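You operate a simulated robot arm through the tools that you are given. There is no shell and no other tool. Be economical: measure what you need, move in short steps, check, and stop when the job is done.

The job below is to be done with a simulated robot arm. You get a single attempt, and the scene is never put back.

Task
Load the teal cassette, rewind it, play it and stop at 3.

The check looks at the end state, three seconds after you hand in, the way a careful person would. Anything else that was tipped, shoved, dropped, spilled or broken makes it a failure.

Robot
A 7-joint arm with a two-finger gripper on a trunk, on a base that drives. Base frame: it is fixed to the floor where the robot stands at the start and does not move with it; the origin is under the middle of the robot, x ahead of it, y to its left, z up; the surface under the hand at the start is at about z = 740. Units: mm, rad, N and s.
With the tool pointing down near the work surface it reaches from about 240 to 780 mm from the robot's upright axis, wherever it stands. Its first joint turns from -2.897 to 2.897 rad. Places, roughly: back button [500, 200, 800]; play button [500, 100, 800]; slot of the tape player [600, 300, 800]; stop button [500, 200, 800]; tape player [600, 200, 800]. Payload 2.45 kg.
The TCP is the grasp point between the finger pads, 27 mm short of the fingertips. In the tool frame z runs along the fingers and y along their closing line. Largest opening 80 mm; the body of the gripper starts 54 mm behind the TCP.
Orientation is that of the tool frame in the base frame, as [roll, pitch, yaw] about the fixed x, y, z axes, in that order (R = Rz(yaw) Ry(pitch) Rx(roll)). With the fingers straight down and closing along the base's y, the tool's x points along the base's -x, its y along +y and its z along -z.

Tools
- The arm moves only by the tool drive_tool. Its argument "plan" is a list of rows, each a list of 2 entries, a list of its own where there are three numbers: the shift along the tool's x, y, z in cm, then the turn, a rotation vector about the tool's x, y, z in rad. In form: [[[x, y, z], [rx, ry, rz]], ...]. A call has 1 to 8 rows; each row is the pose to reach, as a shift and turn from the pose commanded when the call began, along the tool's axes at that moment. "fingers" is the gripper command, from -1 (shut) to 1 (fully open), values between in proportion, set as the call begins (left out, the last holds). Rows are played at 5 a second. More than 50 mm and 0.15 rad between two rows, or a gripper value outside its range, and nothing of the call is played. Where a pose cannot be reached the arm comes as near as it can. A force on the tool above 40 N (or 10 N above the force at the start of the call, whichever is more), or a blocked arm, ends the call early, and 0.2 s more pass. The fingers move at their own pace (about 153 mm/s each) and stop on an object; they squeeze with about 39 N. The grip force told is the motor's: it shows also when the fingers shut on nothing. Time passes only in rows, and 0.2 s behind the last, so rows that repeat a pose let the fingers close. It gives the time, the measured TCP pose, the force on the tool (base axes), the opening and the grip force at its end, in the units of the frame above (readings bear some noise), with the torque about the TCP (base axes, N m) and any sound that the robot's microphone picked up.
- Cameras (640 x 400 px; columns grow to the right, rows downward): "scene" is now at [52.1, 129.7, 1613.8]; the picture's right is [-0.12, -0.99, 0.00], its down [-0.81, 0.10, -0.58] and it looks along [0.58, -0.07, -0.81] (base axes); focal length 260 px, centre (320, 200). "wrist" rides on the gripper at [63, 12, -79] in the tool frame; the picture's right is [-0.19, 0.98, 0.00], its down [-0.72, -0.14, -0.68] and it looks along [-0.67, -0.13, 0.73] (tool axes); focal length 226 px, centre (320, 200).
- camera(camera): a new picture of that camera. It takes no simulated time.
- raise_lower(by): slides the trunk up (or, below 0, down) by that many mm; the arm and the scene camera ride with it, the base frame stays. It gives what a move gives, with no picture.
- drive_base(legs): drives the robot by 1 to 6 legs, each [ahead, turn to the left] in mm and rad, along the robot's own axes; the way and the turn of a leg run together, so that a leg with both is an arc; at most 1500 mm and 3.142 rad a leg. The arm and the cameras ride along, it lands a little off, and it stops where it bumps. It gives what a move gives.
- aim_head(pan, tilt): turns the head with the scene camera to pan (to the left, within 2.094 rad either way) and tilt (down, from -0.506 to 1.204), counted from straight ahead of the robot. It gives what a move gives.
- measure_at(camera, pixels): for up to 12 pixels [column, row] of the newest picture of that camera ("zoom" is the newest enlarged one), the place [x, y, z] in the base frame of the surface seen there, good to about 3 mm. It takes no simulated time.
- enlarge(camera, box): a new picture of the part [left, top, right, bottom] of that camera's present view, enlarged. It takes no simulated time.
- sign_off(): hands the job in; it is judged then, once.

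Work in short steps. Measure before you move; look again where a grasp or a placing could have gone wrong, and mend it. You have 80 turns and 68 pictures in all, those below and enlarged ones among them. Open the gripper and draw the arm clear of the work before you hand the job in, unless the task says otherwise; then end with one line.

The tools are called as name(argument=value, ...) on one line, values as JSON. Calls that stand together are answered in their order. drive_tool: Moves the arm, as the interface text tells. Its arguments: {"type":"object","properties":{"plan":{"type":"array","items":{"type":"array"}},"fingers":{"type":"number"}},"required":["plan"]} The other tools are called the same way: raise_lower (by) slides the trunk up or down; drive_base (legs) drives the base; aim_head (pan, tilt) turns the head that bears the scene camera; camera (camera) takes a picture; measure_at (camera, pixels) gives the place of the surface under pixels of a picture; enlarge (camera, box) takes an enlarged picture of a part of a camera's view; sign_off () hands the job in.

At the start:

```text
time_s: 0.0
ee_pos: [503.9, 156.7, 1081.2]
tcp_rot: [-3.141, 0.0, -3.138]
ft_force: [-0.4, -0.6, 0.5]
ft_torque: [-0.03, 0.06, 0.04]
grip_width: 80.0
finger_force: 0.0
trunk travel left (down, up): [-250.0, 290.0]
robot x, y, heading: [1.3, 0.8, 0.001]
head pan, tilt: [-0.124, 0.948]
```

scene: 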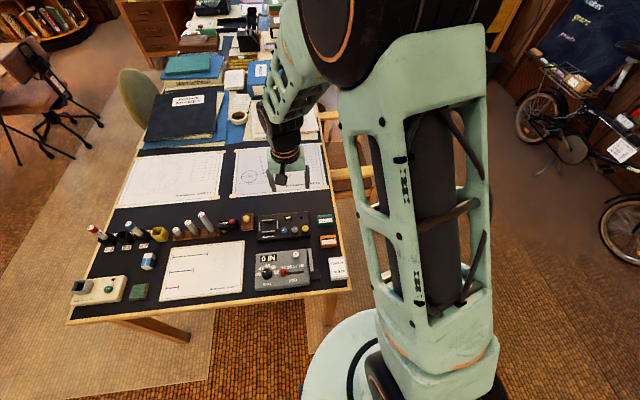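
wrist: 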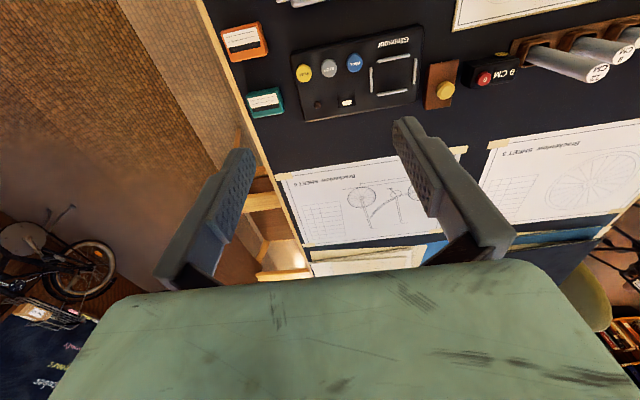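

The wrist view shows the tape player with three buttons at about (305-355, 65) and the teal cassette at (265,102). I enlarge both views to read labels.

enlarge(camera="wrist", box=[210, 10, 450, 160])

enlarge(camera="scene", box=[230, 190, 360, 300])

measure_at(camera="wrist", pixels=[[304, 72], [329, 67], [354, 62], [265, 102], [250, 96], [281, 94], [252, 112], [283, 106], [347, 102], [318, 105], [395, 75], [243, 42]])

```text
2.67 times, centred on (330, 85) of wrist
```

zoom: 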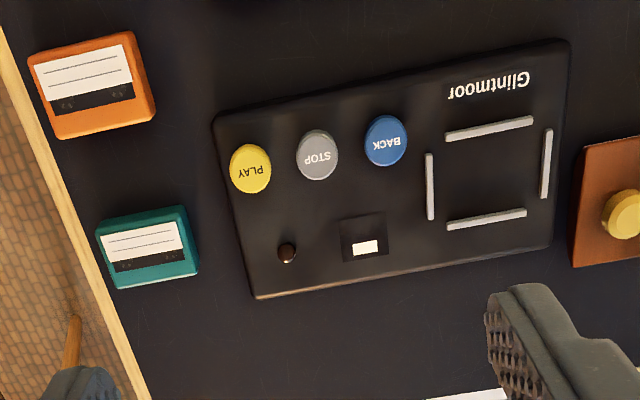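

```text
3.64 times, centred on (295, 245) of scene
```

zoom: 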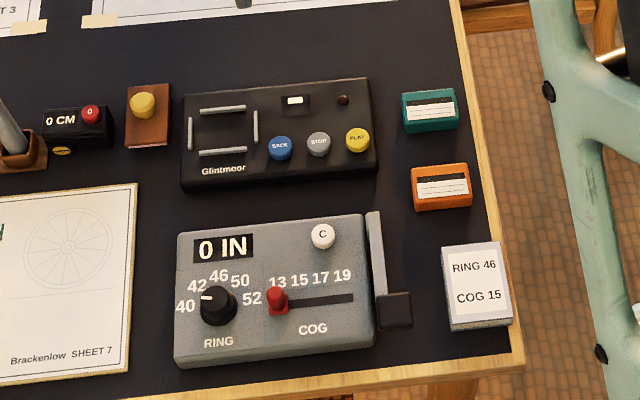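

```text
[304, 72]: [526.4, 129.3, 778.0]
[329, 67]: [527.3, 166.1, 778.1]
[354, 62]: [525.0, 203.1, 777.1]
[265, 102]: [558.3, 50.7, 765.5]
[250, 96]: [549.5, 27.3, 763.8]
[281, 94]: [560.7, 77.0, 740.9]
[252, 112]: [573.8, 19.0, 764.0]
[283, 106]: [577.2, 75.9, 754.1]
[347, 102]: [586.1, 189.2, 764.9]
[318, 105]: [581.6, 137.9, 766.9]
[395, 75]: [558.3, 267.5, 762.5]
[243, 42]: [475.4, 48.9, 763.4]
```

Next I measure the cassette corners and the rails of the slot in the scene zoom.

measure_at(camera="zoom", pixels=[[404, 97], [452, 90], [458, 119], [408, 127], [222, 109], [190, 133], [255, 126], [223, 152], [222, 130], [430, 103]])

enlarge(camera="wrist", box=[230, 70, 310, 120])

measure_at(camera="wrist", pixels=[[393, 57], [415, 70], [392, 91], [371, 80], [386, 76], [402, 74]])

```text
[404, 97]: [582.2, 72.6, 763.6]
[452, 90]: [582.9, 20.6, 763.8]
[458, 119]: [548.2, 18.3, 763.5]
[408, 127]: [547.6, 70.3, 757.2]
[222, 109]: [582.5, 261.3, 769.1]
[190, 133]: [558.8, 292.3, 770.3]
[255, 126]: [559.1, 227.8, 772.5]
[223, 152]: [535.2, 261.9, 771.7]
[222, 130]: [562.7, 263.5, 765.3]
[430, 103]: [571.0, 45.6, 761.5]
```

```text
8.00 times, centred on (270, 95) of wrist
```

zoom: 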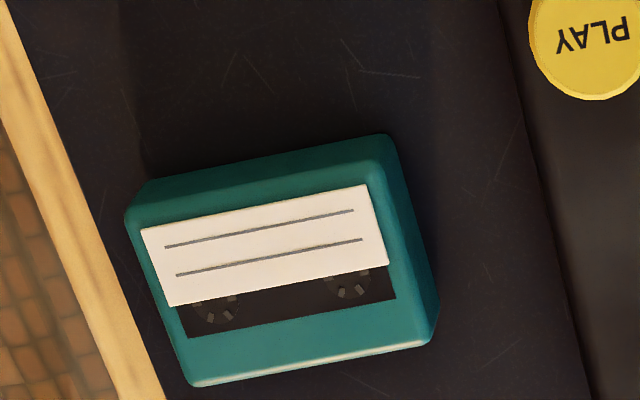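

```text
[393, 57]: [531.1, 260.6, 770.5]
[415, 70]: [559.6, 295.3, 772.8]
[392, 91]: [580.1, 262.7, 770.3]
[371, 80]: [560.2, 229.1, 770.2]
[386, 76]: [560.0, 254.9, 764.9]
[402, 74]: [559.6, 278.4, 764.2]
```

The cassette is centred near (565, 46) and spans about 38 mm in x and 56 mm in y, with its top at 764. I'll grip it along x, so I turn the tool about +90° while moving over it.

drive_tool(plan=[[[-0.8, -1.4, 1], [0, 0, 0.14]], [[-1.6, -2.8, 2], [0, 0, 0.28]], [[-2.4, -4.2, 4], [0, 0, 0.42]], [[-3.2, -5.6, 6], [0, 0, 0.56]], [[-4, -7, 8], [0, 0, 0.7]], [[-4.8, -8.4, 10], [0, 0, 0.84]], [[-5.6, -9.8, 12], [0, 0, 0.98]], [[-6.1, -11.1, 14], [0, 0, 1.12]]], fingers=1)

```text
time_s: 1.8
ee_pos: [565.8, 45.8, 941.8]
tcp_rot: [-3.142, 0.0, 2.026]
ft_force: [0.9, 0.3, -0.3]
ft_torque: [-0.01, 0.02, -0.02]
grip_width: 80.0
finger_force: 0.0
trunk travel left (down, up): [-250.0, 290.0]
robot x, y, heading: [-1.1, -2.4, 0.001]
head pan, tilt: [-0.124, 0.948]
```

The tool is above the cassette. I finish the turn to yaw 1.571 and go down to about z = 850, then look.

drive_tool(plan=[[[0, 0, 2], [0, 0, 0.14]], [[0, 0, 4], [0, 0, 0.28]], [[0, 0, 6], [0, 0, 0.42]], [[0, 0, 9], [0, 0, 0.455]], [[0, 0, 9], [0, 0, 0.455]]])

camera(camera="wrist")

```text
time_s: 3.0
ee_pos: [566.6, 45.9, 852.7]
tcp_rot: [-3.14, -0.001, 1.572]
ft_force: [-0.8, -0.9, -1.1]
ft_torque: [0.03, -0.03, -0.01]
grip_width: 80.0
finger_force: 0.1
trunk travel left (down, up): [-250.0, 290.0]
robot x, y, heading: [1.6, 1.4, 0.0]
head pan, tilt: [-0.124, 0.948]
```

```text
62 pictures are left
```

wrist: 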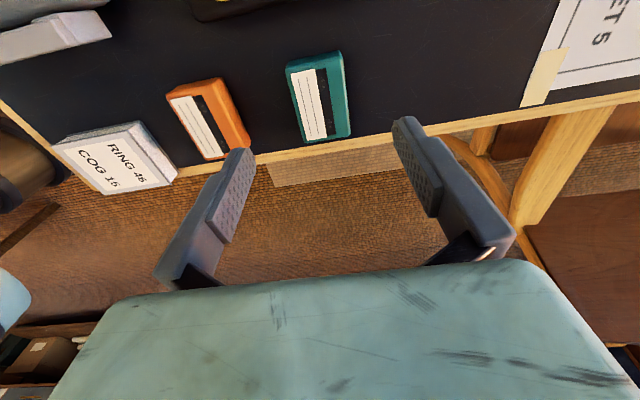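

The cassette is at about (318, 95) in the wrist picture. I check its sides and centre from here.

measure_at(camera="wrist", pixels=[[291, 72], [339, 60], [302, 138], [348, 132], [318, 65], [325, 135], [318, 95], [297, 105], [342, 95], [196, 82], [248, 138]])

enlarge(camera="wrist", box=[240, 30, 400, 160])

```text
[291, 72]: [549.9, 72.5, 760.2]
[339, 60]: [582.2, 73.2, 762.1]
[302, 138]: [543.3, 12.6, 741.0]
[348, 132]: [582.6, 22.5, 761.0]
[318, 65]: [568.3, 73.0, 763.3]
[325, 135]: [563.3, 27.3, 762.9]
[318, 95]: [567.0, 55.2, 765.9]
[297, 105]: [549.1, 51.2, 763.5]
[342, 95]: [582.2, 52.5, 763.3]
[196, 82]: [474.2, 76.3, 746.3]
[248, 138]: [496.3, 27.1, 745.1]
```

```text
3.08 times, centred on (320, 95) of wrist
```

zoom: 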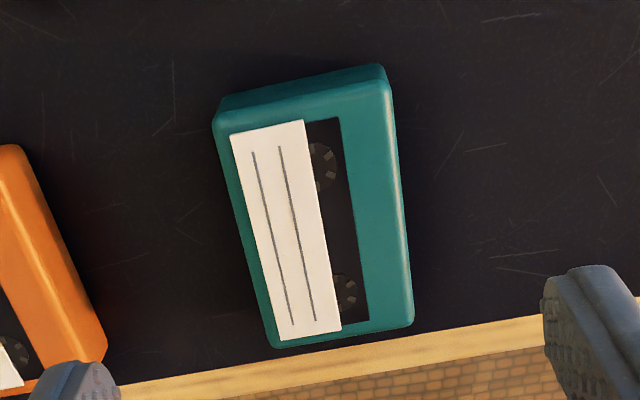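

Centre is about (566, 47) and the tool is lined up. I go down to TCP z ≈ 776 so the tips sit about 9 mm above the table.

drive_tool(plan=[[[0.1, 0, 2.5], [0, 0, 0]], [[0.1, 0, 5], [0, 0, 0]], [[0.1, 0, 7.0], [0, 0, 0]], [[0.1, 0, 7.7], [0, 0, 0]], [[0.1, 0, 7.7], [0, 0, 0]]])

drive_tool(plan=[[[0, 0, 0], [0, 0, 0]], [[0, 0, 0], [0, 0, 0]], [[0, 0, 0], [0, 0, 0]]], fingers=-1)

```text
time_s: 4.2
ee_pos: [564.3, 45.9, 776.5]
tcp_rot: [3.141, -0.001, 1.573]
ft_force: [-12.9, -2.4, 41.5]
ft_torque: [-0.1, 1.92, 0.1]
grip_width: 74.7
finger_force: 0.1
trunk travel left (down, up): [-250.0, 290.0]
robot x, y, heading: [-4.0, 0.8, 0.004]
head pan, tilt: [-0.124, 0.948]
```

```text
time_s: 5.0
ee_pos: [565.5, 45.8, 774.7]
tcp_rot: [3.141, -0.001, 1.573]
ft_force: [-1.6, -0.3, -0.7]
ft_torque: [-0.02, 0.01, -0.02]
grip_width: 38.8
finger_force: 39.2
trunk travel left (down, up): [-250.0, 290.0]
robot x, y, heading: [0.2, 1.0, 0.003]
head pan, tilt: [-0.124, 0.948]
```

There was a 41 N contact on the way down, then the fingers shut on 38.8 mm, matching the cassette's width. I look to see what was touched.

camera(camera="wrist")

enlarge(camera="scene", box=[230, 190, 360, 300])

```text
60 pictures are left
```

wrist: 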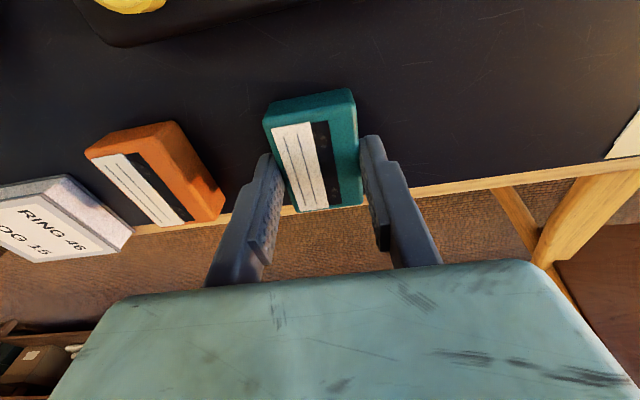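

```text
3.64 times, centred on (295, 245) of scene
```

zoom: 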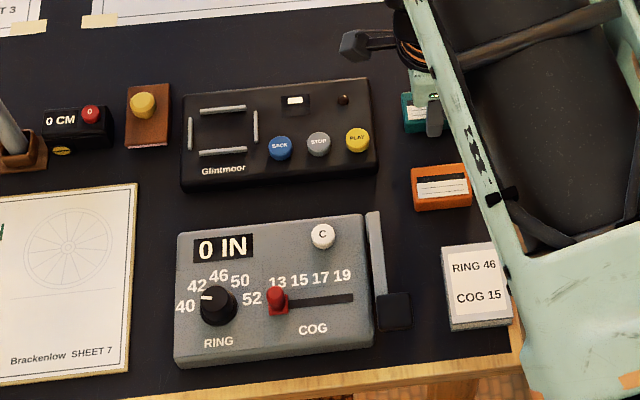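

The orange cassette looks unmoved and the teal one is between the pads. I lift straight up to z ≈ 830.

drive_tool(plan=[[[0, 0, -1], [0, 0, 0]], [[0, 0, -3], [0, 0, 0]], [[0, 0, -5.5], [0, 0, 0]], [[0, 0, -5.5], [0, 0, 0]]])

camera(camera="wrist")

measure_at(camera="wrist", pixels=[[267, 115], [352, 105], [295, 210], [360, 200], [310, 110], [330, 205], [200, 200]])

```text
time_s: 6.0
ee_pos: [565.7, 46.8, 831.2]
tcp_rot: [3.141, -0.001, 1.572]
ft_force: [-0.6, -0.1, -1.0]
ft_torque: [0.0, -0.02, 0.03]
grip_width: 38.9
finger_force: 38.9
trunk travel left (down, up): [-250.0, 290.0]
robot x, y, heading: [-3.0, 0.3, 0.003]
head pan, tilt: [-0.124, 0.948]
```

```text
58 pictures are left
```

wrist: 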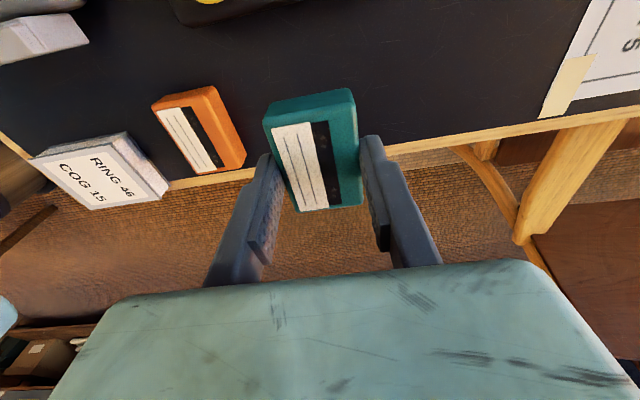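

```text
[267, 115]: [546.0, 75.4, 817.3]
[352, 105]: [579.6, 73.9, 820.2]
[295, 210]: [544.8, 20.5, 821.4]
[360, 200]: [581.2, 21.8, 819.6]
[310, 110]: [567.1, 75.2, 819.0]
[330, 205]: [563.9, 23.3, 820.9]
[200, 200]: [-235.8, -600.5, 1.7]
```

The cassette is held level, centred about 1 mm from the TCP in y, with its bottom at about TCP−35. I carry it over the slot at (559.5, 261.5), then measure.

drive_tool(plan=[[[3.5, 0, -1.5], [0, 0, 0]], [[7.5, -0.2, -1.5], [0, 0, 0]], [[11.5, -0.4, -1.5], [0, 0, 0]], [[15.5, -0.6, -1.5], [0, 0, 0]], [[19, -0.6, -1.5], [0, 0, 0]], [[21.4, -0.6, -1.5], [0, 0, 0]], [[21.4, -0.6, -1.5], [0, 0, 0]]])

camera(camera="wrist")

enlarge(camera="scene", box=[230, 180, 360, 262])

```text
time_s: 7.6
ee_pos: [559.2, 262.3, 844.6]
tcp_rot: [3.141, -0.001, 1.571]
ft_force: [-0.4, 0.0, 0.2]
ft_torque: [-0.02, 0.0, -0.01]
grip_width: 39.0
finger_force: 39.5
trunk travel left (down, up): [-250.0, 290.0]
robot x, y, heading: [-0.3, -0.4, -0.001]
head pan, tilt: [-0.124, 0.948]
```

```text
57 pictures are left
```

wrist: 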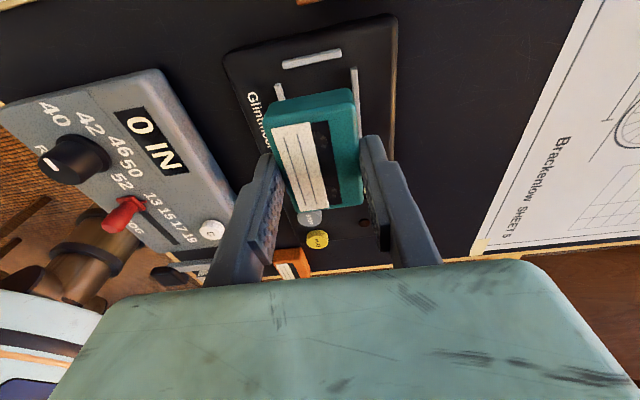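

```text
4.88 times, centred on (295, 221) of scene
```

zoom: 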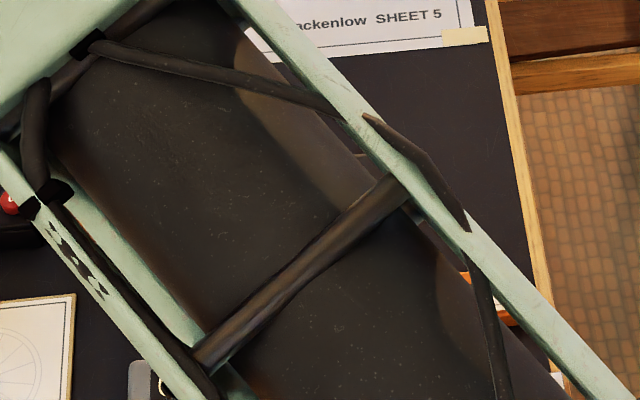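

The cassette is above the slot; visible rails are at (311, 58), (355, 80) and (279, 92). I measure them and the cassette edges to compare.

measure_at(camera="wrist", pixels=[[285, 65], [311, 58], [340, 51], [355, 78], [279, 92], [310, 98], [267, 115], [352, 105], [358, 195], [293, 208]])

enlarge(camera="wrist", box=[220, 10, 420, 135])

```text
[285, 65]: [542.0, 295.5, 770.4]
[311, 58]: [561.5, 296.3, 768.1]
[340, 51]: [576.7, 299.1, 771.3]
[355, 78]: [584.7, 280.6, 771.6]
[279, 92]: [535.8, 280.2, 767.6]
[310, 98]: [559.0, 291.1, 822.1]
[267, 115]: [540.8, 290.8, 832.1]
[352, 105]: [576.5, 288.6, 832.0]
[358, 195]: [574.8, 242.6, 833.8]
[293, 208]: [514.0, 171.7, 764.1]
```

```text
3.20 times, centred on (320, 72) of wrist
```

zoom: 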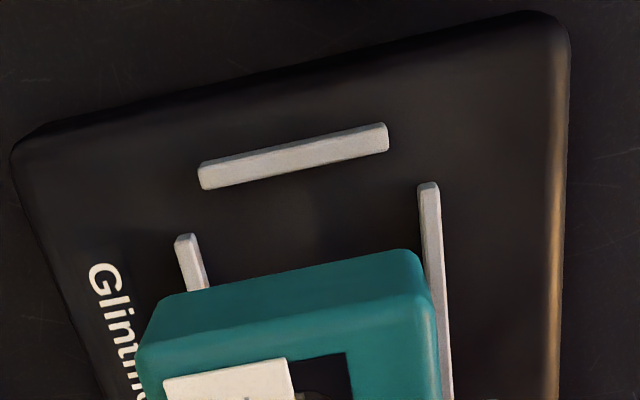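

Slot centre is about (559, 262) and the cassette about (559, 263), so I shift by 1 mm and lower to just above the floor of the slot.

drive_tool(plan=[[[-0.1, 0, 1.5], [0, 0, 0]], [[-0.1, 0, 3], [0, 0, 0]], [[-0.1, 0, 3.8], [0, 0, 0]], [[-0.1, 0, 4.2], [0, 0, 0]], [[-0.1, 0, 4.2], [0, 0, 0]]])

enlarge(camera="wrist", box=[220, 40, 420, 240])

```text
time_s: 8.8
ee_pos: [559.1, 261.3, 804.2]
tcp_rot: [-3.141, 0.001, 1.573]
ft_force: [0.7, 0.2, -0.1]
ft_torque: [0.01, -0.01, -0.02]
grip_width: 39.0
finger_force: 39.4
trunk travel left (down, up): [-250.0, 290.0]
robot x, y, heading: [0.6, -0.2, -0.001]
head pan, tilt: [-0.124, 0.948]
```

```text
2.00 times, centred on (320, 140) of wrist
```

zoom: 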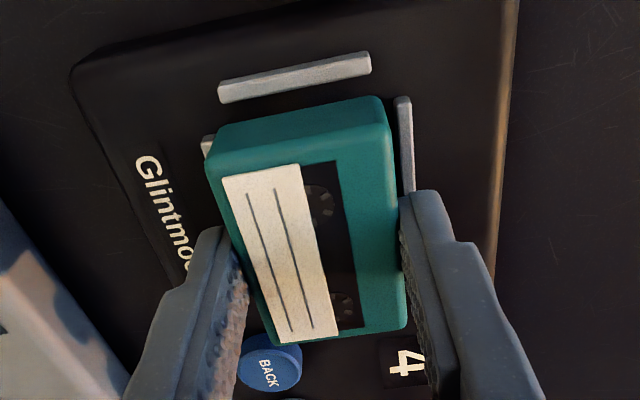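

It is lined up between the rails, and the counter shows a digit like "4". I lower it the last few mm until it touches.

drive_tool(plan=[[[0, 0, 0.15], [0, 0, 0]], [[0, 0, 0.3], [0, 0, 0]], [[0, 0, 0.45], [0, 0, 0]], [[0, 0, 0.45], [0, 0, 0]]])

enlarge(camera="wrist", box=[220, 40, 420, 240])

```text
time_s: 9.8
ee_pos: [559.6, 260.9, 797.1]
tcp_rot: [-3.141, -0.001, 1.572]
ft_force: [-0.6, 0.2, -0.7]
ft_torque: [-0.01, -0.02, 0.0]
grip_width: 38.9
finger_force: 39.3
trunk travel left (down, up): [-250.0, 290.0]
robot x, y, heading: [-4.5, 1.5, -0.006]
head pan, tilt: [-0.124, 0.948]
```

```text
2.00 times, centred on (320, 140) of wrist
```

zoom: 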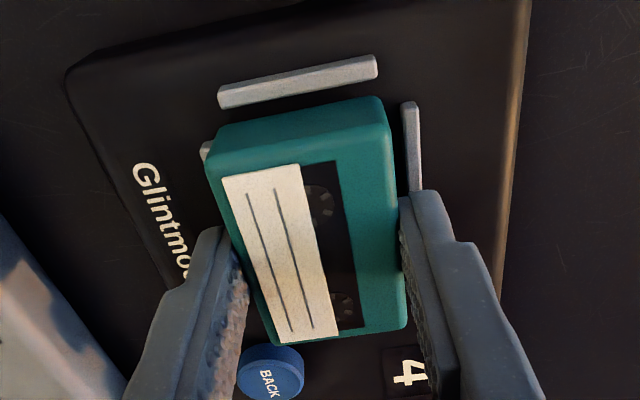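

No contact force yet at z ≈ 797. I compare the cassette's height and place with the rails.

measure_at(camera="zoom", pixels=[[225, 100], [370, 68], [411, 140], [204, 150], [215, 180], [380, 135], [300, 145], [390, 220], [270, 330], [395, 320], [330, 97], [150, 100]])

```text
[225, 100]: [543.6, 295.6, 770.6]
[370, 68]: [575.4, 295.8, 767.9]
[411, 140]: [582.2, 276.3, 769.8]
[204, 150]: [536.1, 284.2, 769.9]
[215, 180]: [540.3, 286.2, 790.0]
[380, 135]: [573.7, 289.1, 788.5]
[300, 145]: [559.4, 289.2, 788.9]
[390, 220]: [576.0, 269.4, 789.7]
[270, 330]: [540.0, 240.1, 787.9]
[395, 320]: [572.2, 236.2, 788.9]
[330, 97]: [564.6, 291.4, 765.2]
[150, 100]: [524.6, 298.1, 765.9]
```

The cassette's top is at 789, so its bottom is practically on the floor (765), and it is centred between the rails. I open part way to release it.

drive_tool(plan=[[[0, 0, 0], [0, 0, 0]], [[0, 0, 0], [0, 0, 0]]], fingers=0.3)

enlarge(camera="wrist", box=[220, 40, 420, 240])

```text
time_s: 10.4
ee_pos: [557.5, 260.6, 799.1]
tcp_rot: [-3.141, -0.001, 1.574]
ft_force: [-4.6, -0.5, 9.6]
ft_torque: [-0.04, 0.29, -0.02]
grip_width: 48.3
finger_force: 0.2
trunk travel left (down, up): [-250.0, 290.0]
robot x, y, heading: [-0.6, -1.0, 0.004]
head pan, tilt: [-0.124, 0.948]
```

```text
2.00 times, centred on (320, 140) of wrist
```

zoom: 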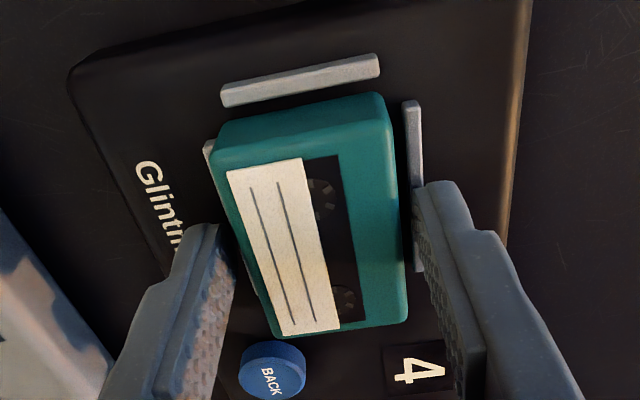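

It's released and seated; a finger brushes a rail lightly (10 N). I lift straight up before anything else.

drive_tool(plan=[[[0, 0, -0.5], [0, 0, 0]], [[0, 0, -1.5], [0, 0, 0]], [[0, 0, -4], [0, 0, 0]], [[0, 0, -8], [0, 0, 0]], [[0, 0, -8], [0, 0, 0]]])

camera(camera="wrist")

enlarge(camera="wrist", box=[220, 20, 420, 180])

```text
time_s: 11.6
ee_pos: [559.5, 262.6, 879.2]
tcp_rot: [-3.141, 0.0, 1.572]
ft_force: [-0.6, -0.5, -0.5]
ft_torque: [0.01, 0.01, -0.05]
grip_width: 52.0
finger_force: 0.1
trunk travel left (down, up): [-250.0, 290.0]
robot x, y, heading: [-0.3, 2.4, -0.002]
head pan, tilt: [-0.124, 0.948]
```

```text
51 pictures are left
```

wrist: 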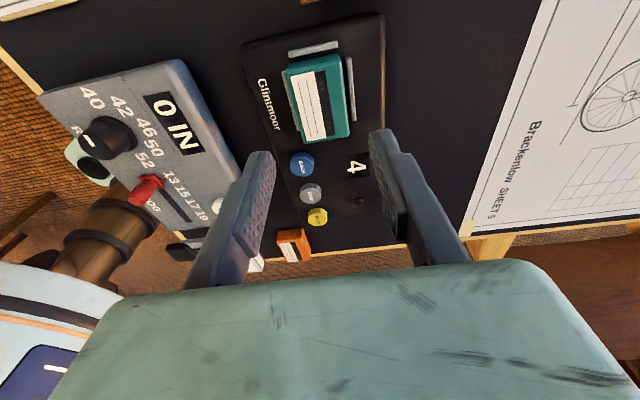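

```text
2.50 times, centred on (320, 100) of wrist
```

zoom: 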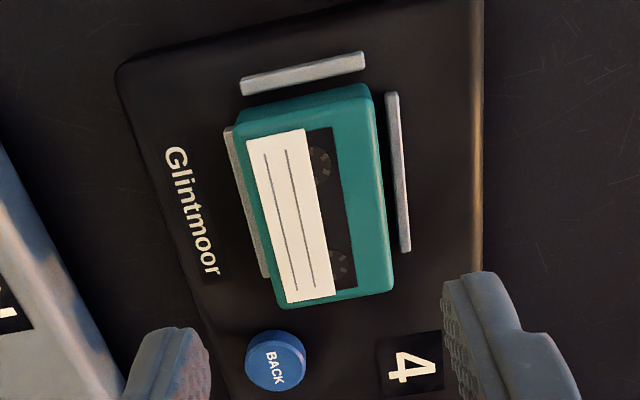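

The cassette sits in the slot and the counter reads "4". I measure the three buttons: BACK (302,163), STOP (311,193), PLAY (318,215), and the counter.

measure_at(camera="wrist", pixels=[[302, 162], [311, 193], [318, 215], [355, 166], [290, 163], [313, 160]])

```text
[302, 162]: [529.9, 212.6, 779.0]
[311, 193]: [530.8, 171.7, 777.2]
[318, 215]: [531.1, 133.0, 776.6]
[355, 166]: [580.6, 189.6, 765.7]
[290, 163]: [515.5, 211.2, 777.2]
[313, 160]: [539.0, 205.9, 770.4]
```

BACK's centre is about (528, 206). I shut the fingers and go over it with the tips about 15 mm above the cap.

drive_tool(plan=[[[-2.8, -1.5, 0], [0, 0, 0]], [[-5.6, -3.1, 0], [0, 0, 0]], [[-5.6, -3.1, 2], [0, 0, 0]], [[-5.6, -3.1, 4.5], [0, 0, 0]], [[-5.6, -3.1, 5.9], [0, 0, 0]], [[-5.6, -3.1, 5.9], [0, 0, 0]]], fingers=-1)

camera(camera="wrist")

camera(camera="scene")

```text
time_s: 13.0
ee_pos: [529.4, 205.3, 819.1]
tcp_rot: [-3.141, 0.001, 1.573]
ft_force: [0.4, -0.5, -0.8]
ft_torque: [0.0, 0.04, -0.01]
grip_width: 0.1
finger_force: 30.0
trunk travel left (down, up): [-250.0, 290.0]
robot x, y, heading: [-3.6, -0.0, 0.006]
head pan, tilt: [-0.124, 0.948]
```

```text
49 pictures are left
```

wrist: 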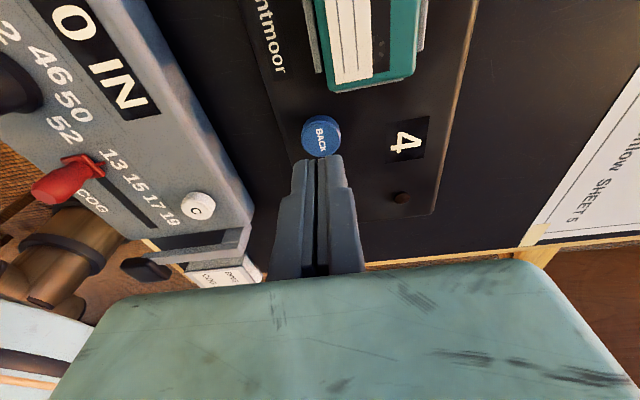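

```text
48 pictures are left
```

scene: 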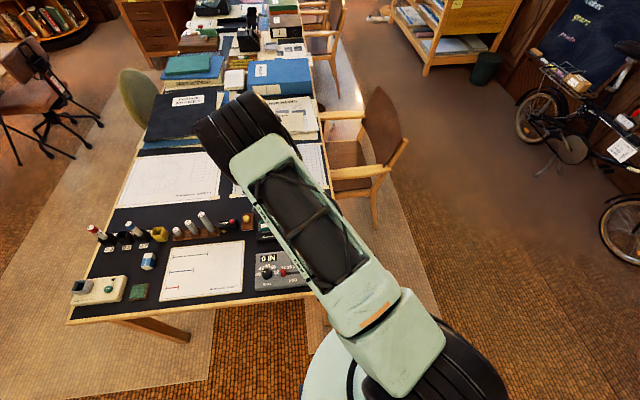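

The wrist view shows the counter at (406, 142) and the BACK cap at (320, 136). I check the cap's centre against the tool once more.

measure_at(camera="wrist", pixels=[[320, 130], [304, 130], [335, 128], [319, 117], [322, 150], [401, 197], [406, 142]])

```text
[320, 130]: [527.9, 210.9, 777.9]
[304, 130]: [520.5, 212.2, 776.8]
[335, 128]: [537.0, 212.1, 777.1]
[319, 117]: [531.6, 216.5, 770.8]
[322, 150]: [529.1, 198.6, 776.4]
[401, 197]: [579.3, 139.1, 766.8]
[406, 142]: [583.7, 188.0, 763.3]
```

The centre agrees at (528.5, 206). I press down about 18 mm in small steps and see what happens.

drive_tool(plan=[[[0, 0, 1.0], [0, 0, 0]], [[0, 0, 1.4], [0, 0, 0]], [[0, 0, 1.6], [0, 0, 0]], [[0, 0, 1.8], [0, 0, 0]]])

enlarge(camera="wrist", box=[240, 60, 480, 220])

```text
time_s: 14.0
ee_pos: [528.8, 204.5, 801.3]
tcp_rot: [-3.141, -0.001, 1.572]
ft_force: [0.5, -0.3, -0.4]
ft_torque: [-0.02, 0.0, 0.01]
grip_width: 0.3
finger_force: 30.1
trunk travel left (down, up): [-250.0, 290.0]
robot x, y, heading: [-2.1, 0.2, -0.001]
head pan, tilt: [-0.124, 0.948]
```

```text
2.50 times, centred on (360, 140) of wrist
```

zoom: 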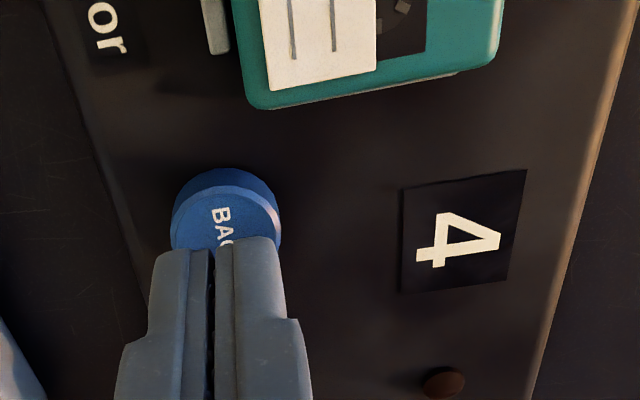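

No force yet; the tips are just at the cap. I press further in 1–2 mm steps.

drive_tool(plan=[[[0.1, 0, 0.15], [0, 0, 0]], [[0.1, 0, 0.3], [0, 0, 0]], [[0.1, 0, 0.4], [0, 0, 0]]])

enlarge(camera="wrist", box=[240, 60, 480, 220])

```text
time_s: 14.8
ee_pos: [528.6, 206.0, 796.3]
tcp_rot: [-3.141, -0.001, 1.573]
ft_force: [-1.1, 0.8, -0.5]
ft_torque: [0.0, 0.01, 0.01]
grip_width: 0.0
finger_force: 29.8
trunk travel left (down, up): [-250.0, 290.0]
robot x, y, heading: [-0.9, 1.6, 0.005]
head pan, tilt: [-0.124, 0.948]
```

```text
2.50 times, centred on (360, 140) of wrist
```

zoom: 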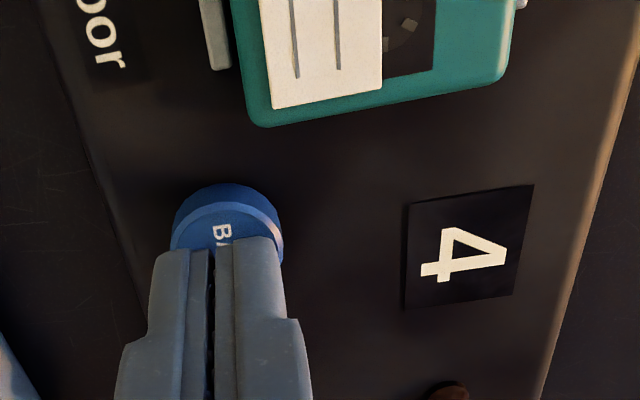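

Still no force at z = 796. I measure the visible cap and the fingertips to see the real gap.

measure_at(camera="zoom", pixels=[[215, 222], [262, 232], [220, 210], [175, 255], [252, 242], [180, 255], [230, 193]])

```text
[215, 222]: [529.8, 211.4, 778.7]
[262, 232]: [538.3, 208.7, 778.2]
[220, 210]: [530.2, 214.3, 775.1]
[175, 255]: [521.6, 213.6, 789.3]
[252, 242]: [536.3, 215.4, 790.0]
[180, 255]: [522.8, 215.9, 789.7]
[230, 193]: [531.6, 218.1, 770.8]
```

The cap top is still at 778 and the visible finger ends measure near 789, so there's still a gap. I keep lowering in small steps, watching force and sound.

drive_tool(plan=[[[0, 0, 0.15], [0, 0, 0]], [[0, 0, 0.3], [0, 0, 0]], [[0, 0, 0.45], [0, 0, 0]]])

enlarge(camera="wrist", box=[240, 60, 480, 220])

```text
time_s: 15.6
ee_pos: [528.3, 205.4, 792.2]
tcp_rot: [-3.141, 0.0, 1.572]
ft_force: [-0.4, -0.4, 1.0]
ft_torque: [0.01, 0.0, -0.02]
grip_width: 0.0
finger_force: 29.5
trunk travel left (down, up): [-250.0, 290.0]
robot x, y, heading: [-0.0, 0.7, 0.001]
head pan, tilt: [-0.124, 0.948]
```

```text
2.50 times, centred on (360, 140) of wrist
```

zoom: 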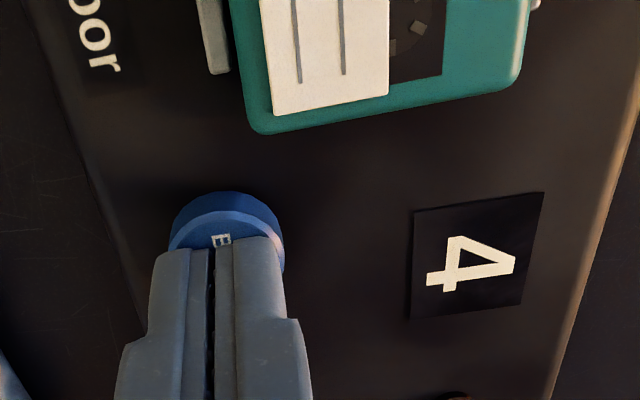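

Still no contact; I go on in 1.5 mm steps.

drive_tool(plan=[[[0, 0, 0.15], [0, 0, 0]], [[0, 0, 0.3], [0, 0, 0]], [[0, 0, 0.45], [0, 0, 0]]])

enlarge(camera="wrist", box=[240, 60, 480, 220])

```text
time_s: 16.4
ee_pos: [530.4, 204.2, 788.4]
tcp_rot: [3.14, 0.0, 1.574]
ft_force: [1.0, 1.1, 1.7]
ft_torque: [0.01, 0.03, 0.02]
grip_width: 6.1
finger_force: 30.0
trunk travel left (down, up): [-250.0, 290.0]
robot x, y, heading: [0.8, -2.5, 0.0]
head pan, tilt: [-0.124, 0.948]
```

```text
2.50 times, centred on (360, 140) of wrist
```

zoom: 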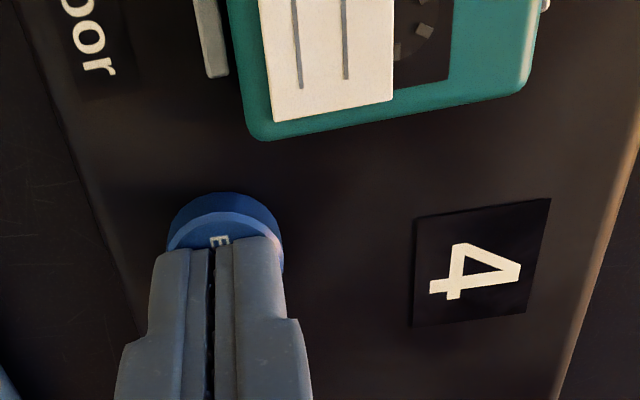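

The opening reading changed to 6 mm and a slight force showed, so contact is starting. I press on another 3–4 mm.

drive_tool(plan=[[[0, 0, 0.1], [0, 0, 0]], [[0, 0, 0.2], [0, 0, 0]], [[0, 0, 0.3], [0, 0, 0]], [[0, 0, 0.4], [0, 0, 0]]])

enlarge(camera="wrist", box=[240, 60, 480, 220])

```text
time_s: 17.4
ee_pos: [529.6, 205.3, 784.7]
tcp_rot: [3.14, 0.0, 1.573]
ft_force: [-0.4, 0.6, 13.7]
ft_torque: [-0.02, 0.03, 0.01]
grip_width: 6.3
finger_force: 29.8
trunk travel left (down, up): [-250.0, 290.0]
robot x, y, heading: [-4.1, -0.5, 0.0]
head pan, tilt: [-0.124, 0.948]
heard: click
```

```text
2.50 times, centred on (360, 140) of wrist
```

zoom: 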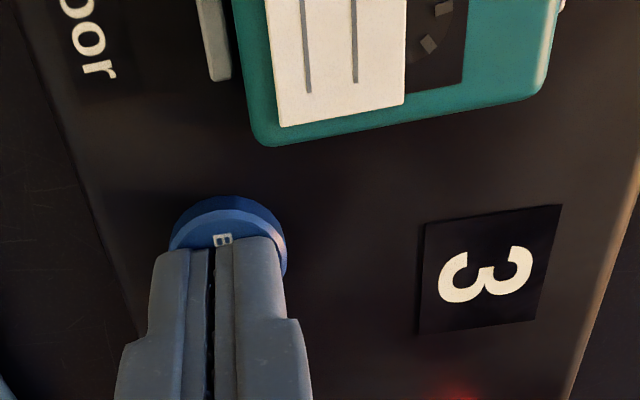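

Click heard, the red lamp is lit and the counter went to 3: it is rewinding. I back off 12 mm and watch whether it goes on.

drive_tool(plan=[[[0, 0, -0.6], [0, 0, 0]], [[0, 0, -1.5], [0, 0, 0]], [[0, 0, -1.5], [0, 0, 0]]])

enlarge(camera="wrist", box=[240, 60, 480, 220])

```text
time_s: 18.2
ee_pos: [527.4, 204.9, 798.4]
tcp_rot: [3.141, 0.0, 1.574]
ft_force: [1.5, -0.8, 0.4]
ft_torque: [-0.01, 0.0, 0.0]
grip_width: 0.0
finger_force: 30.5
trunk travel left (down, up): [-250.0, 290.0]
robot x, y, heading: [-2.9, -4.9, 0.006]
head pan, tilt: [-0.124, 0.948]
```

```text
2.50 times, centred on (360, 140) of wrist
```

zoom: 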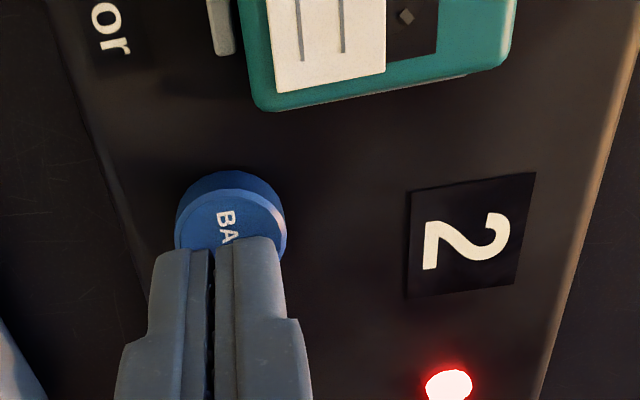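

BACK latches; the counter reads 2 and is running down. I move over to PLAY (y ≈ 131) meanwhile.

drive_tool(plan=[[[0, 0, -2], [0, 0, 0]], [[-3.7, 0.1, -2], [0, 0, 0]], [[-7.5, 0.1, -2], [0, 0, 0]], [[-7.5, 0.1, -1], [0, 0, 0]], [[-7.5, 0.1, 0], [0, 0, 0]], [[-7.5, 0.1, 0], [0, 0, 0]]])

camera(camera="wrist")

enlarge(camera="wrist", box=[240, 20, 480, 180])

```text
time_s: 19.6
ee_pos: [527.1, 129.7, 797.8]
tcp_rot: [-3.142, 0.0, 1.572]
ft_force: [0.0, -0.9, -0.1]
ft_torque: [-0.02, 0.0, 0.0]
grip_width: 0.0
finger_force: 29.7
trunk travel left (down, up): [-250.0, 290.0]
robot x, y, heading: [-1.8, 1.7, -0.004]
head pan, tilt: [-0.124, 0.948]
```

```text
41 pictures are left
```

wrist: 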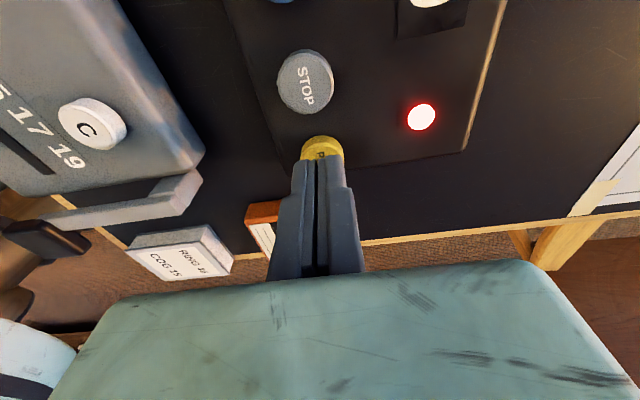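

```text
2.50 times, centred on (360, 100) of wrist
```

zoom: 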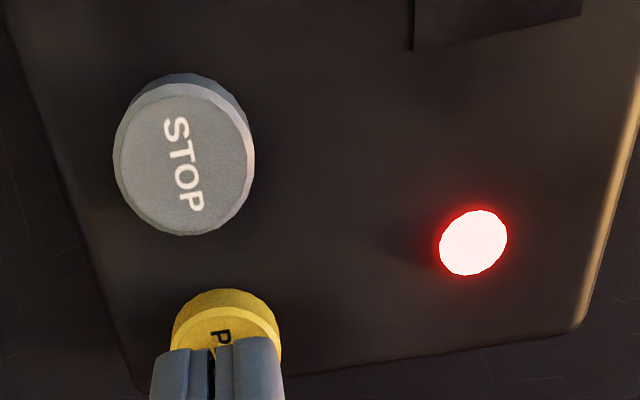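

PLAY is under the tips. The lamp still glows; I raise 20 mm so the counter is in view, and wait for the rewind to end.

drive_tool(plan=[[[0, 0, -2], [0, 0, 0]], [[0, 0, -2], [0, 0, 0]], [[0, 0, -2], [0, 0, 0]], [[0, 0, -2], [0, 0, 0]]])

enlarge(camera="wrist", box=[240, 0, 480, 160])

```text
time_s: 20.6
ee_pos: [527.8, 129.8, 819.0]
tcp_rot: [3.141, -0.002, 1.573]
ft_force: [0.6, 1.1, 0.7]
ft_torque: [0.02, 0.01, 0.0]
grip_width: 0.0
finger_force: 29.8
trunk travel left (down, up): [-250.0, 290.0]
robot x, y, heading: [-1.2, -0.7, 0.004]
head pan, tilt: [-0.124, 0.948]
```

```text
2.50 times, centred on (360, 80) of wrist
```

zoom: 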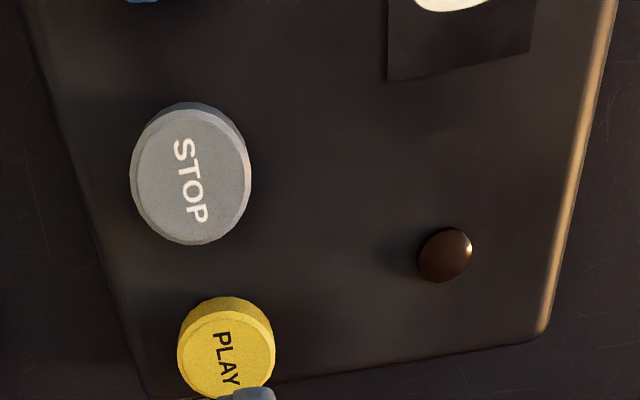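

The lamp is off and a rounded digit shows. I raise 50 mm to confirm it reads 0.

drive_tool(plan=[[[0, 0, -3], [0, 0, 0]], [[0, 0, -6], [0, 0, 0]]])

enlarge(camera="wrist", box=[240, 0, 480, 160])

```text
time_s: 21.2
ee_pos: [528.4, 129.3, 880.1]
tcp_rot: [-3.141, 0.0, 1.572]
ft_force: [-1.2, 0.1, 0.1]
ft_torque: [0.0, -0.04, 0.02]
grip_width: 0.0
finger_force: 30.4
trunk travel left (down, up): [-250.0, 290.0]
robot x, y, heading: [-4.0, -2.0, 0.004]
head pan, tilt: [-0.124, 0.948]
```

```text
2.50 times, centred on (360, 80) of wrist
```

zoom: 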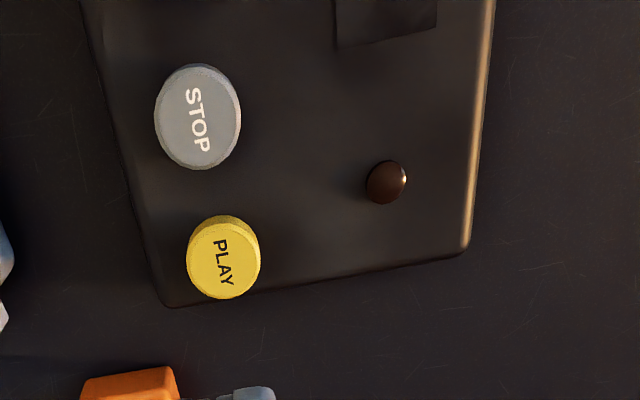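

Raising pushed the counter out of view. I move over STOP (y ≈ 168) at lower height, which will also show whether I can see the counter from there.

drive_tool(plan=[[[2, 0, 2], [0, 0, 0]], [[3.8, 0, 5], [0, 0, 0]], [[3.8, 0, 7.5], [0, 0, 0]], [[3.8, 0, 7.5], [0, 0, 0]]])

camera(camera="wrist")

measure_at(camera="wrist", pixels=[[320, 130], [306, 130], [335, 128], [319, 120]])

```text
time_s: 22.2
ee_pos: [527.9, 167.1, 803.7]
tcp_rot: [-3.141, 0.001, 1.572]
ft_force: [0.1, -0.3, 1.0]
ft_torque: [0.01, 0.0, -0.01]
grip_width: 0.0
finger_force: 30.0
trunk travel left (down, up): [-250.0, 290.0]
robot x, y, heading: [0.3, -0.3, 0.004]
head pan, tilt: [-0.124, 0.948]
```

```text
37 pictures are left
```

wrist: 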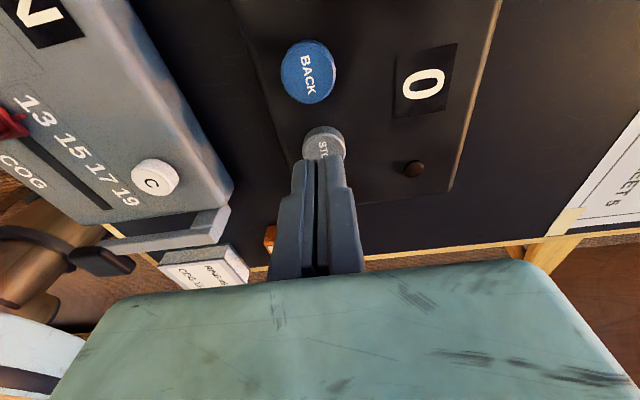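

```text
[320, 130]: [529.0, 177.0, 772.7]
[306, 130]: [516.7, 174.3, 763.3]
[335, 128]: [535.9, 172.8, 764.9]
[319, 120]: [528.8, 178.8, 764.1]
```

Counter reads 0, and it is well visible from above STOP. Now I go to PLAY and press to the same depth at which BACK clicked.

drive_tool(plan=[[[-2, 0, -0.5], [0, 0, 0]], [[-3.8, 0, 0], [0, 0, 0]], [[-3.8, 0, 1.0], [0, 0, 0]], [[-3.8, 0, 1.5], [0, 0, 0]], [[-3.8, 0, 1.8], [0, 0, 0]], [[-3.8, 0, 2.05], [0, 0, 0]]])

```text
time_s: 23.6
ee_pos: [529.9, 129.5, 784.8]
tcp_rot: [3.14, -0.001, 1.572]
ft_force: [-1.5, -0.3, 14.6]
ft_torque: [-0.02, 0.01, 0.01]
grip_width: 6.2
finger_force: 30.0
trunk travel left (down, up): [-250.0, 290.0]
robot x, y, heading: [-1.4, -2.9, -0.001]
head pan, tilt: [-0.124, 0.948]
heard: click
```

PLAY clicked. I lift and go to just above STOP, then look at the counter.

drive_tool(plan=[[[0, 0, -2.2], [0, 0, 0]], [[3.8, 0, -2.0], [0, 0, 0]], [[3.8, 0, -1.2], [0, 0, 0]]])

camera(camera="wrist")

```text
time_s: 24.4
ee_pos: [530.0, 168.8, 795.5]
tcp_rot: [-3.142, -0.001, 1.572]
ft_force: [0.7, 0.5, 0.0]
ft_torque: [0.01, -0.02, 0.04]
grip_width: 0.0
finger_force: 30.1
trunk travel left (down, up): [-250.0, 290.0]
robot x, y, heading: [-1.4, 0.6, 0.003]
head pan, tilt: [-0.124, 0.948]
```

```text
36 pictures are left
```

wrist: 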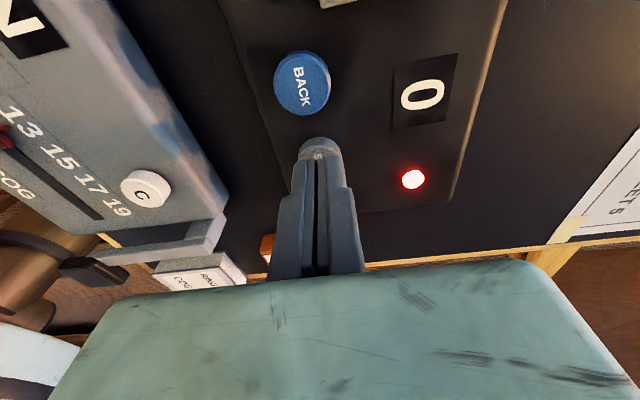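

The lamp is on and the counter still shows 0. I settle just above STOP's cap and wait a short while.

drive_tool(plan=[[[0, 0, 0.3], [0, 0, 0]], [[0, 0, 0.4], [0, 0, 0]]])

enlarge(camera="wrist", box=[240, 40, 480, 200])

```text
time_s: 25.0
ee_pos: [529.6, 167.6, 791.7]
tcp_rot: [3.142, 0.0, 1.572]
ft_force: [0.5, 0.4, 0.6]
ft_torque: [-0.01, 0.03, -0.01]
grip_width: 0.2
finger_force: 29.2
trunk travel left (down, up): [-250.0, 290.0]
robot x, y, heading: [-3.6, -0.4, -0.0]
head pan, tilt: [-0.124, 0.948]
```

```text
2.50 times, centred on (360, 120) of wrist
```

zoom: 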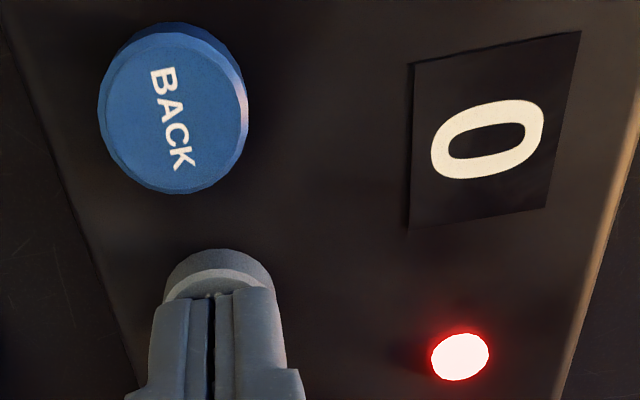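

Still 0 about 1.5 s after the click, so it is slow. I wait 0.6 s more.

drive_tool(plan=[[[0, 0, 0], [0, 0, 0]], [[0, 0, 0], [0, 0, 0]]])

enlarge(camera="wrist", box=[240, 40, 480, 200])

```text
time_s: 25.6
ee_pos: [530.9, 167.3, 790.7]
tcp_rot: [-3.142, 0.001, 1.572]
ft_force: [-0.4, 0.6, -0.6]
ft_torque: [-0.03, 0.02, 0.06]
grip_width: 0.0
finger_force: 29.4
trunk travel left (down, up): [-250.0, 290.0]
robot x, y, heading: [-0.8, 0.7, -0.002]
head pan, tilt: [-0.124, 0.948]
```

```text
2.50 times, centred on (360, 120) of wrist
```

zoom: 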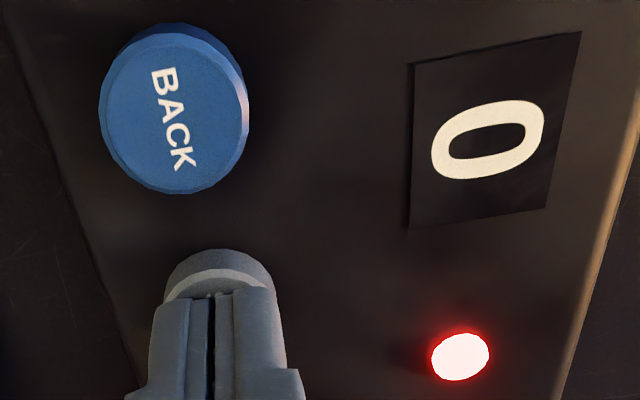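

Still 0. I wait 1 s more.

drive_tool(plan=[[[0, 0, 0], [0, 0, 0]], [[0, 0, 0], [0, 0, 0]], [[0, 0, 0], [0, 0, 0]], [[0, 0, 0], [0, 0, 0]]])

enlarge(camera="wrist", box=[240, 40, 480, 200])

```text
time_s: 26.6
ee_pos: [529.7, 168.3, 791.5]
tcp_rot: [-3.141, 0.001, 1.573]
ft_force: [0.5, -0.4, 0.3]
ft_torque: [0.0, 0.03, -0.01]
grip_width: 0.1
finger_force: 29.7
trunk travel left (down, up): [-250.0, 290.0]
robot x, y, heading: [-0.6, 3.2, 0.006]
head pan, tilt: [-0.124, 0.948]
```

```text
2.50 times, centred on (360, 120) of wrist
```

zoom: 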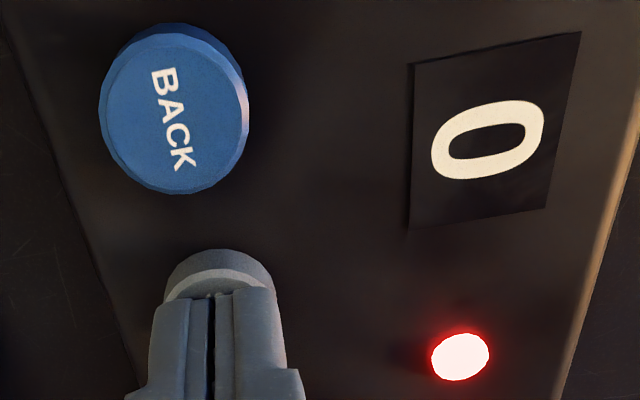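

Three seconds in, still 0. I wait 1.2 s more.

drive_tool(plan=[[[0, 0, 0], [0, 0, 0]], [[0, 0, 0], [0, 0, 0]], [[0, 0, 0], [0, 0, 0]], [[0, 0, 0], [0, 0, 0]], [[0, 0, 0], [0, 0, 0]]])

enlarge(camera="wrist", box=[240, 40, 480, 200])

```text
time_s: 27.8
ee_pos: [530.4, 167.7, 791.4]
tcp_rot: [3.14, 0.0, 1.572]
ft_force: [-1.2, -0.3, 1.2]
ft_torque: [0.0, 0.02, -0.01]
grip_width: 0.0
finger_force: 29.9
trunk travel left (down, up): [-250.0, 290.0]
robot x, y, heading: [-3.1, -2.6, -0.0]
head pan, tilt: [-0.124, 0.948]
```

```text
2.50 times, centred on (360, 120) of wrist
```

zoom: 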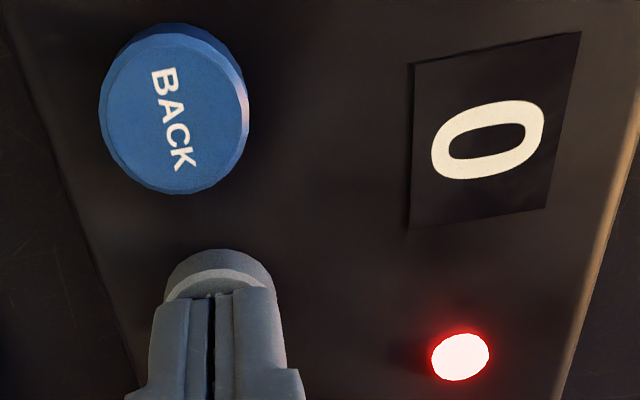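

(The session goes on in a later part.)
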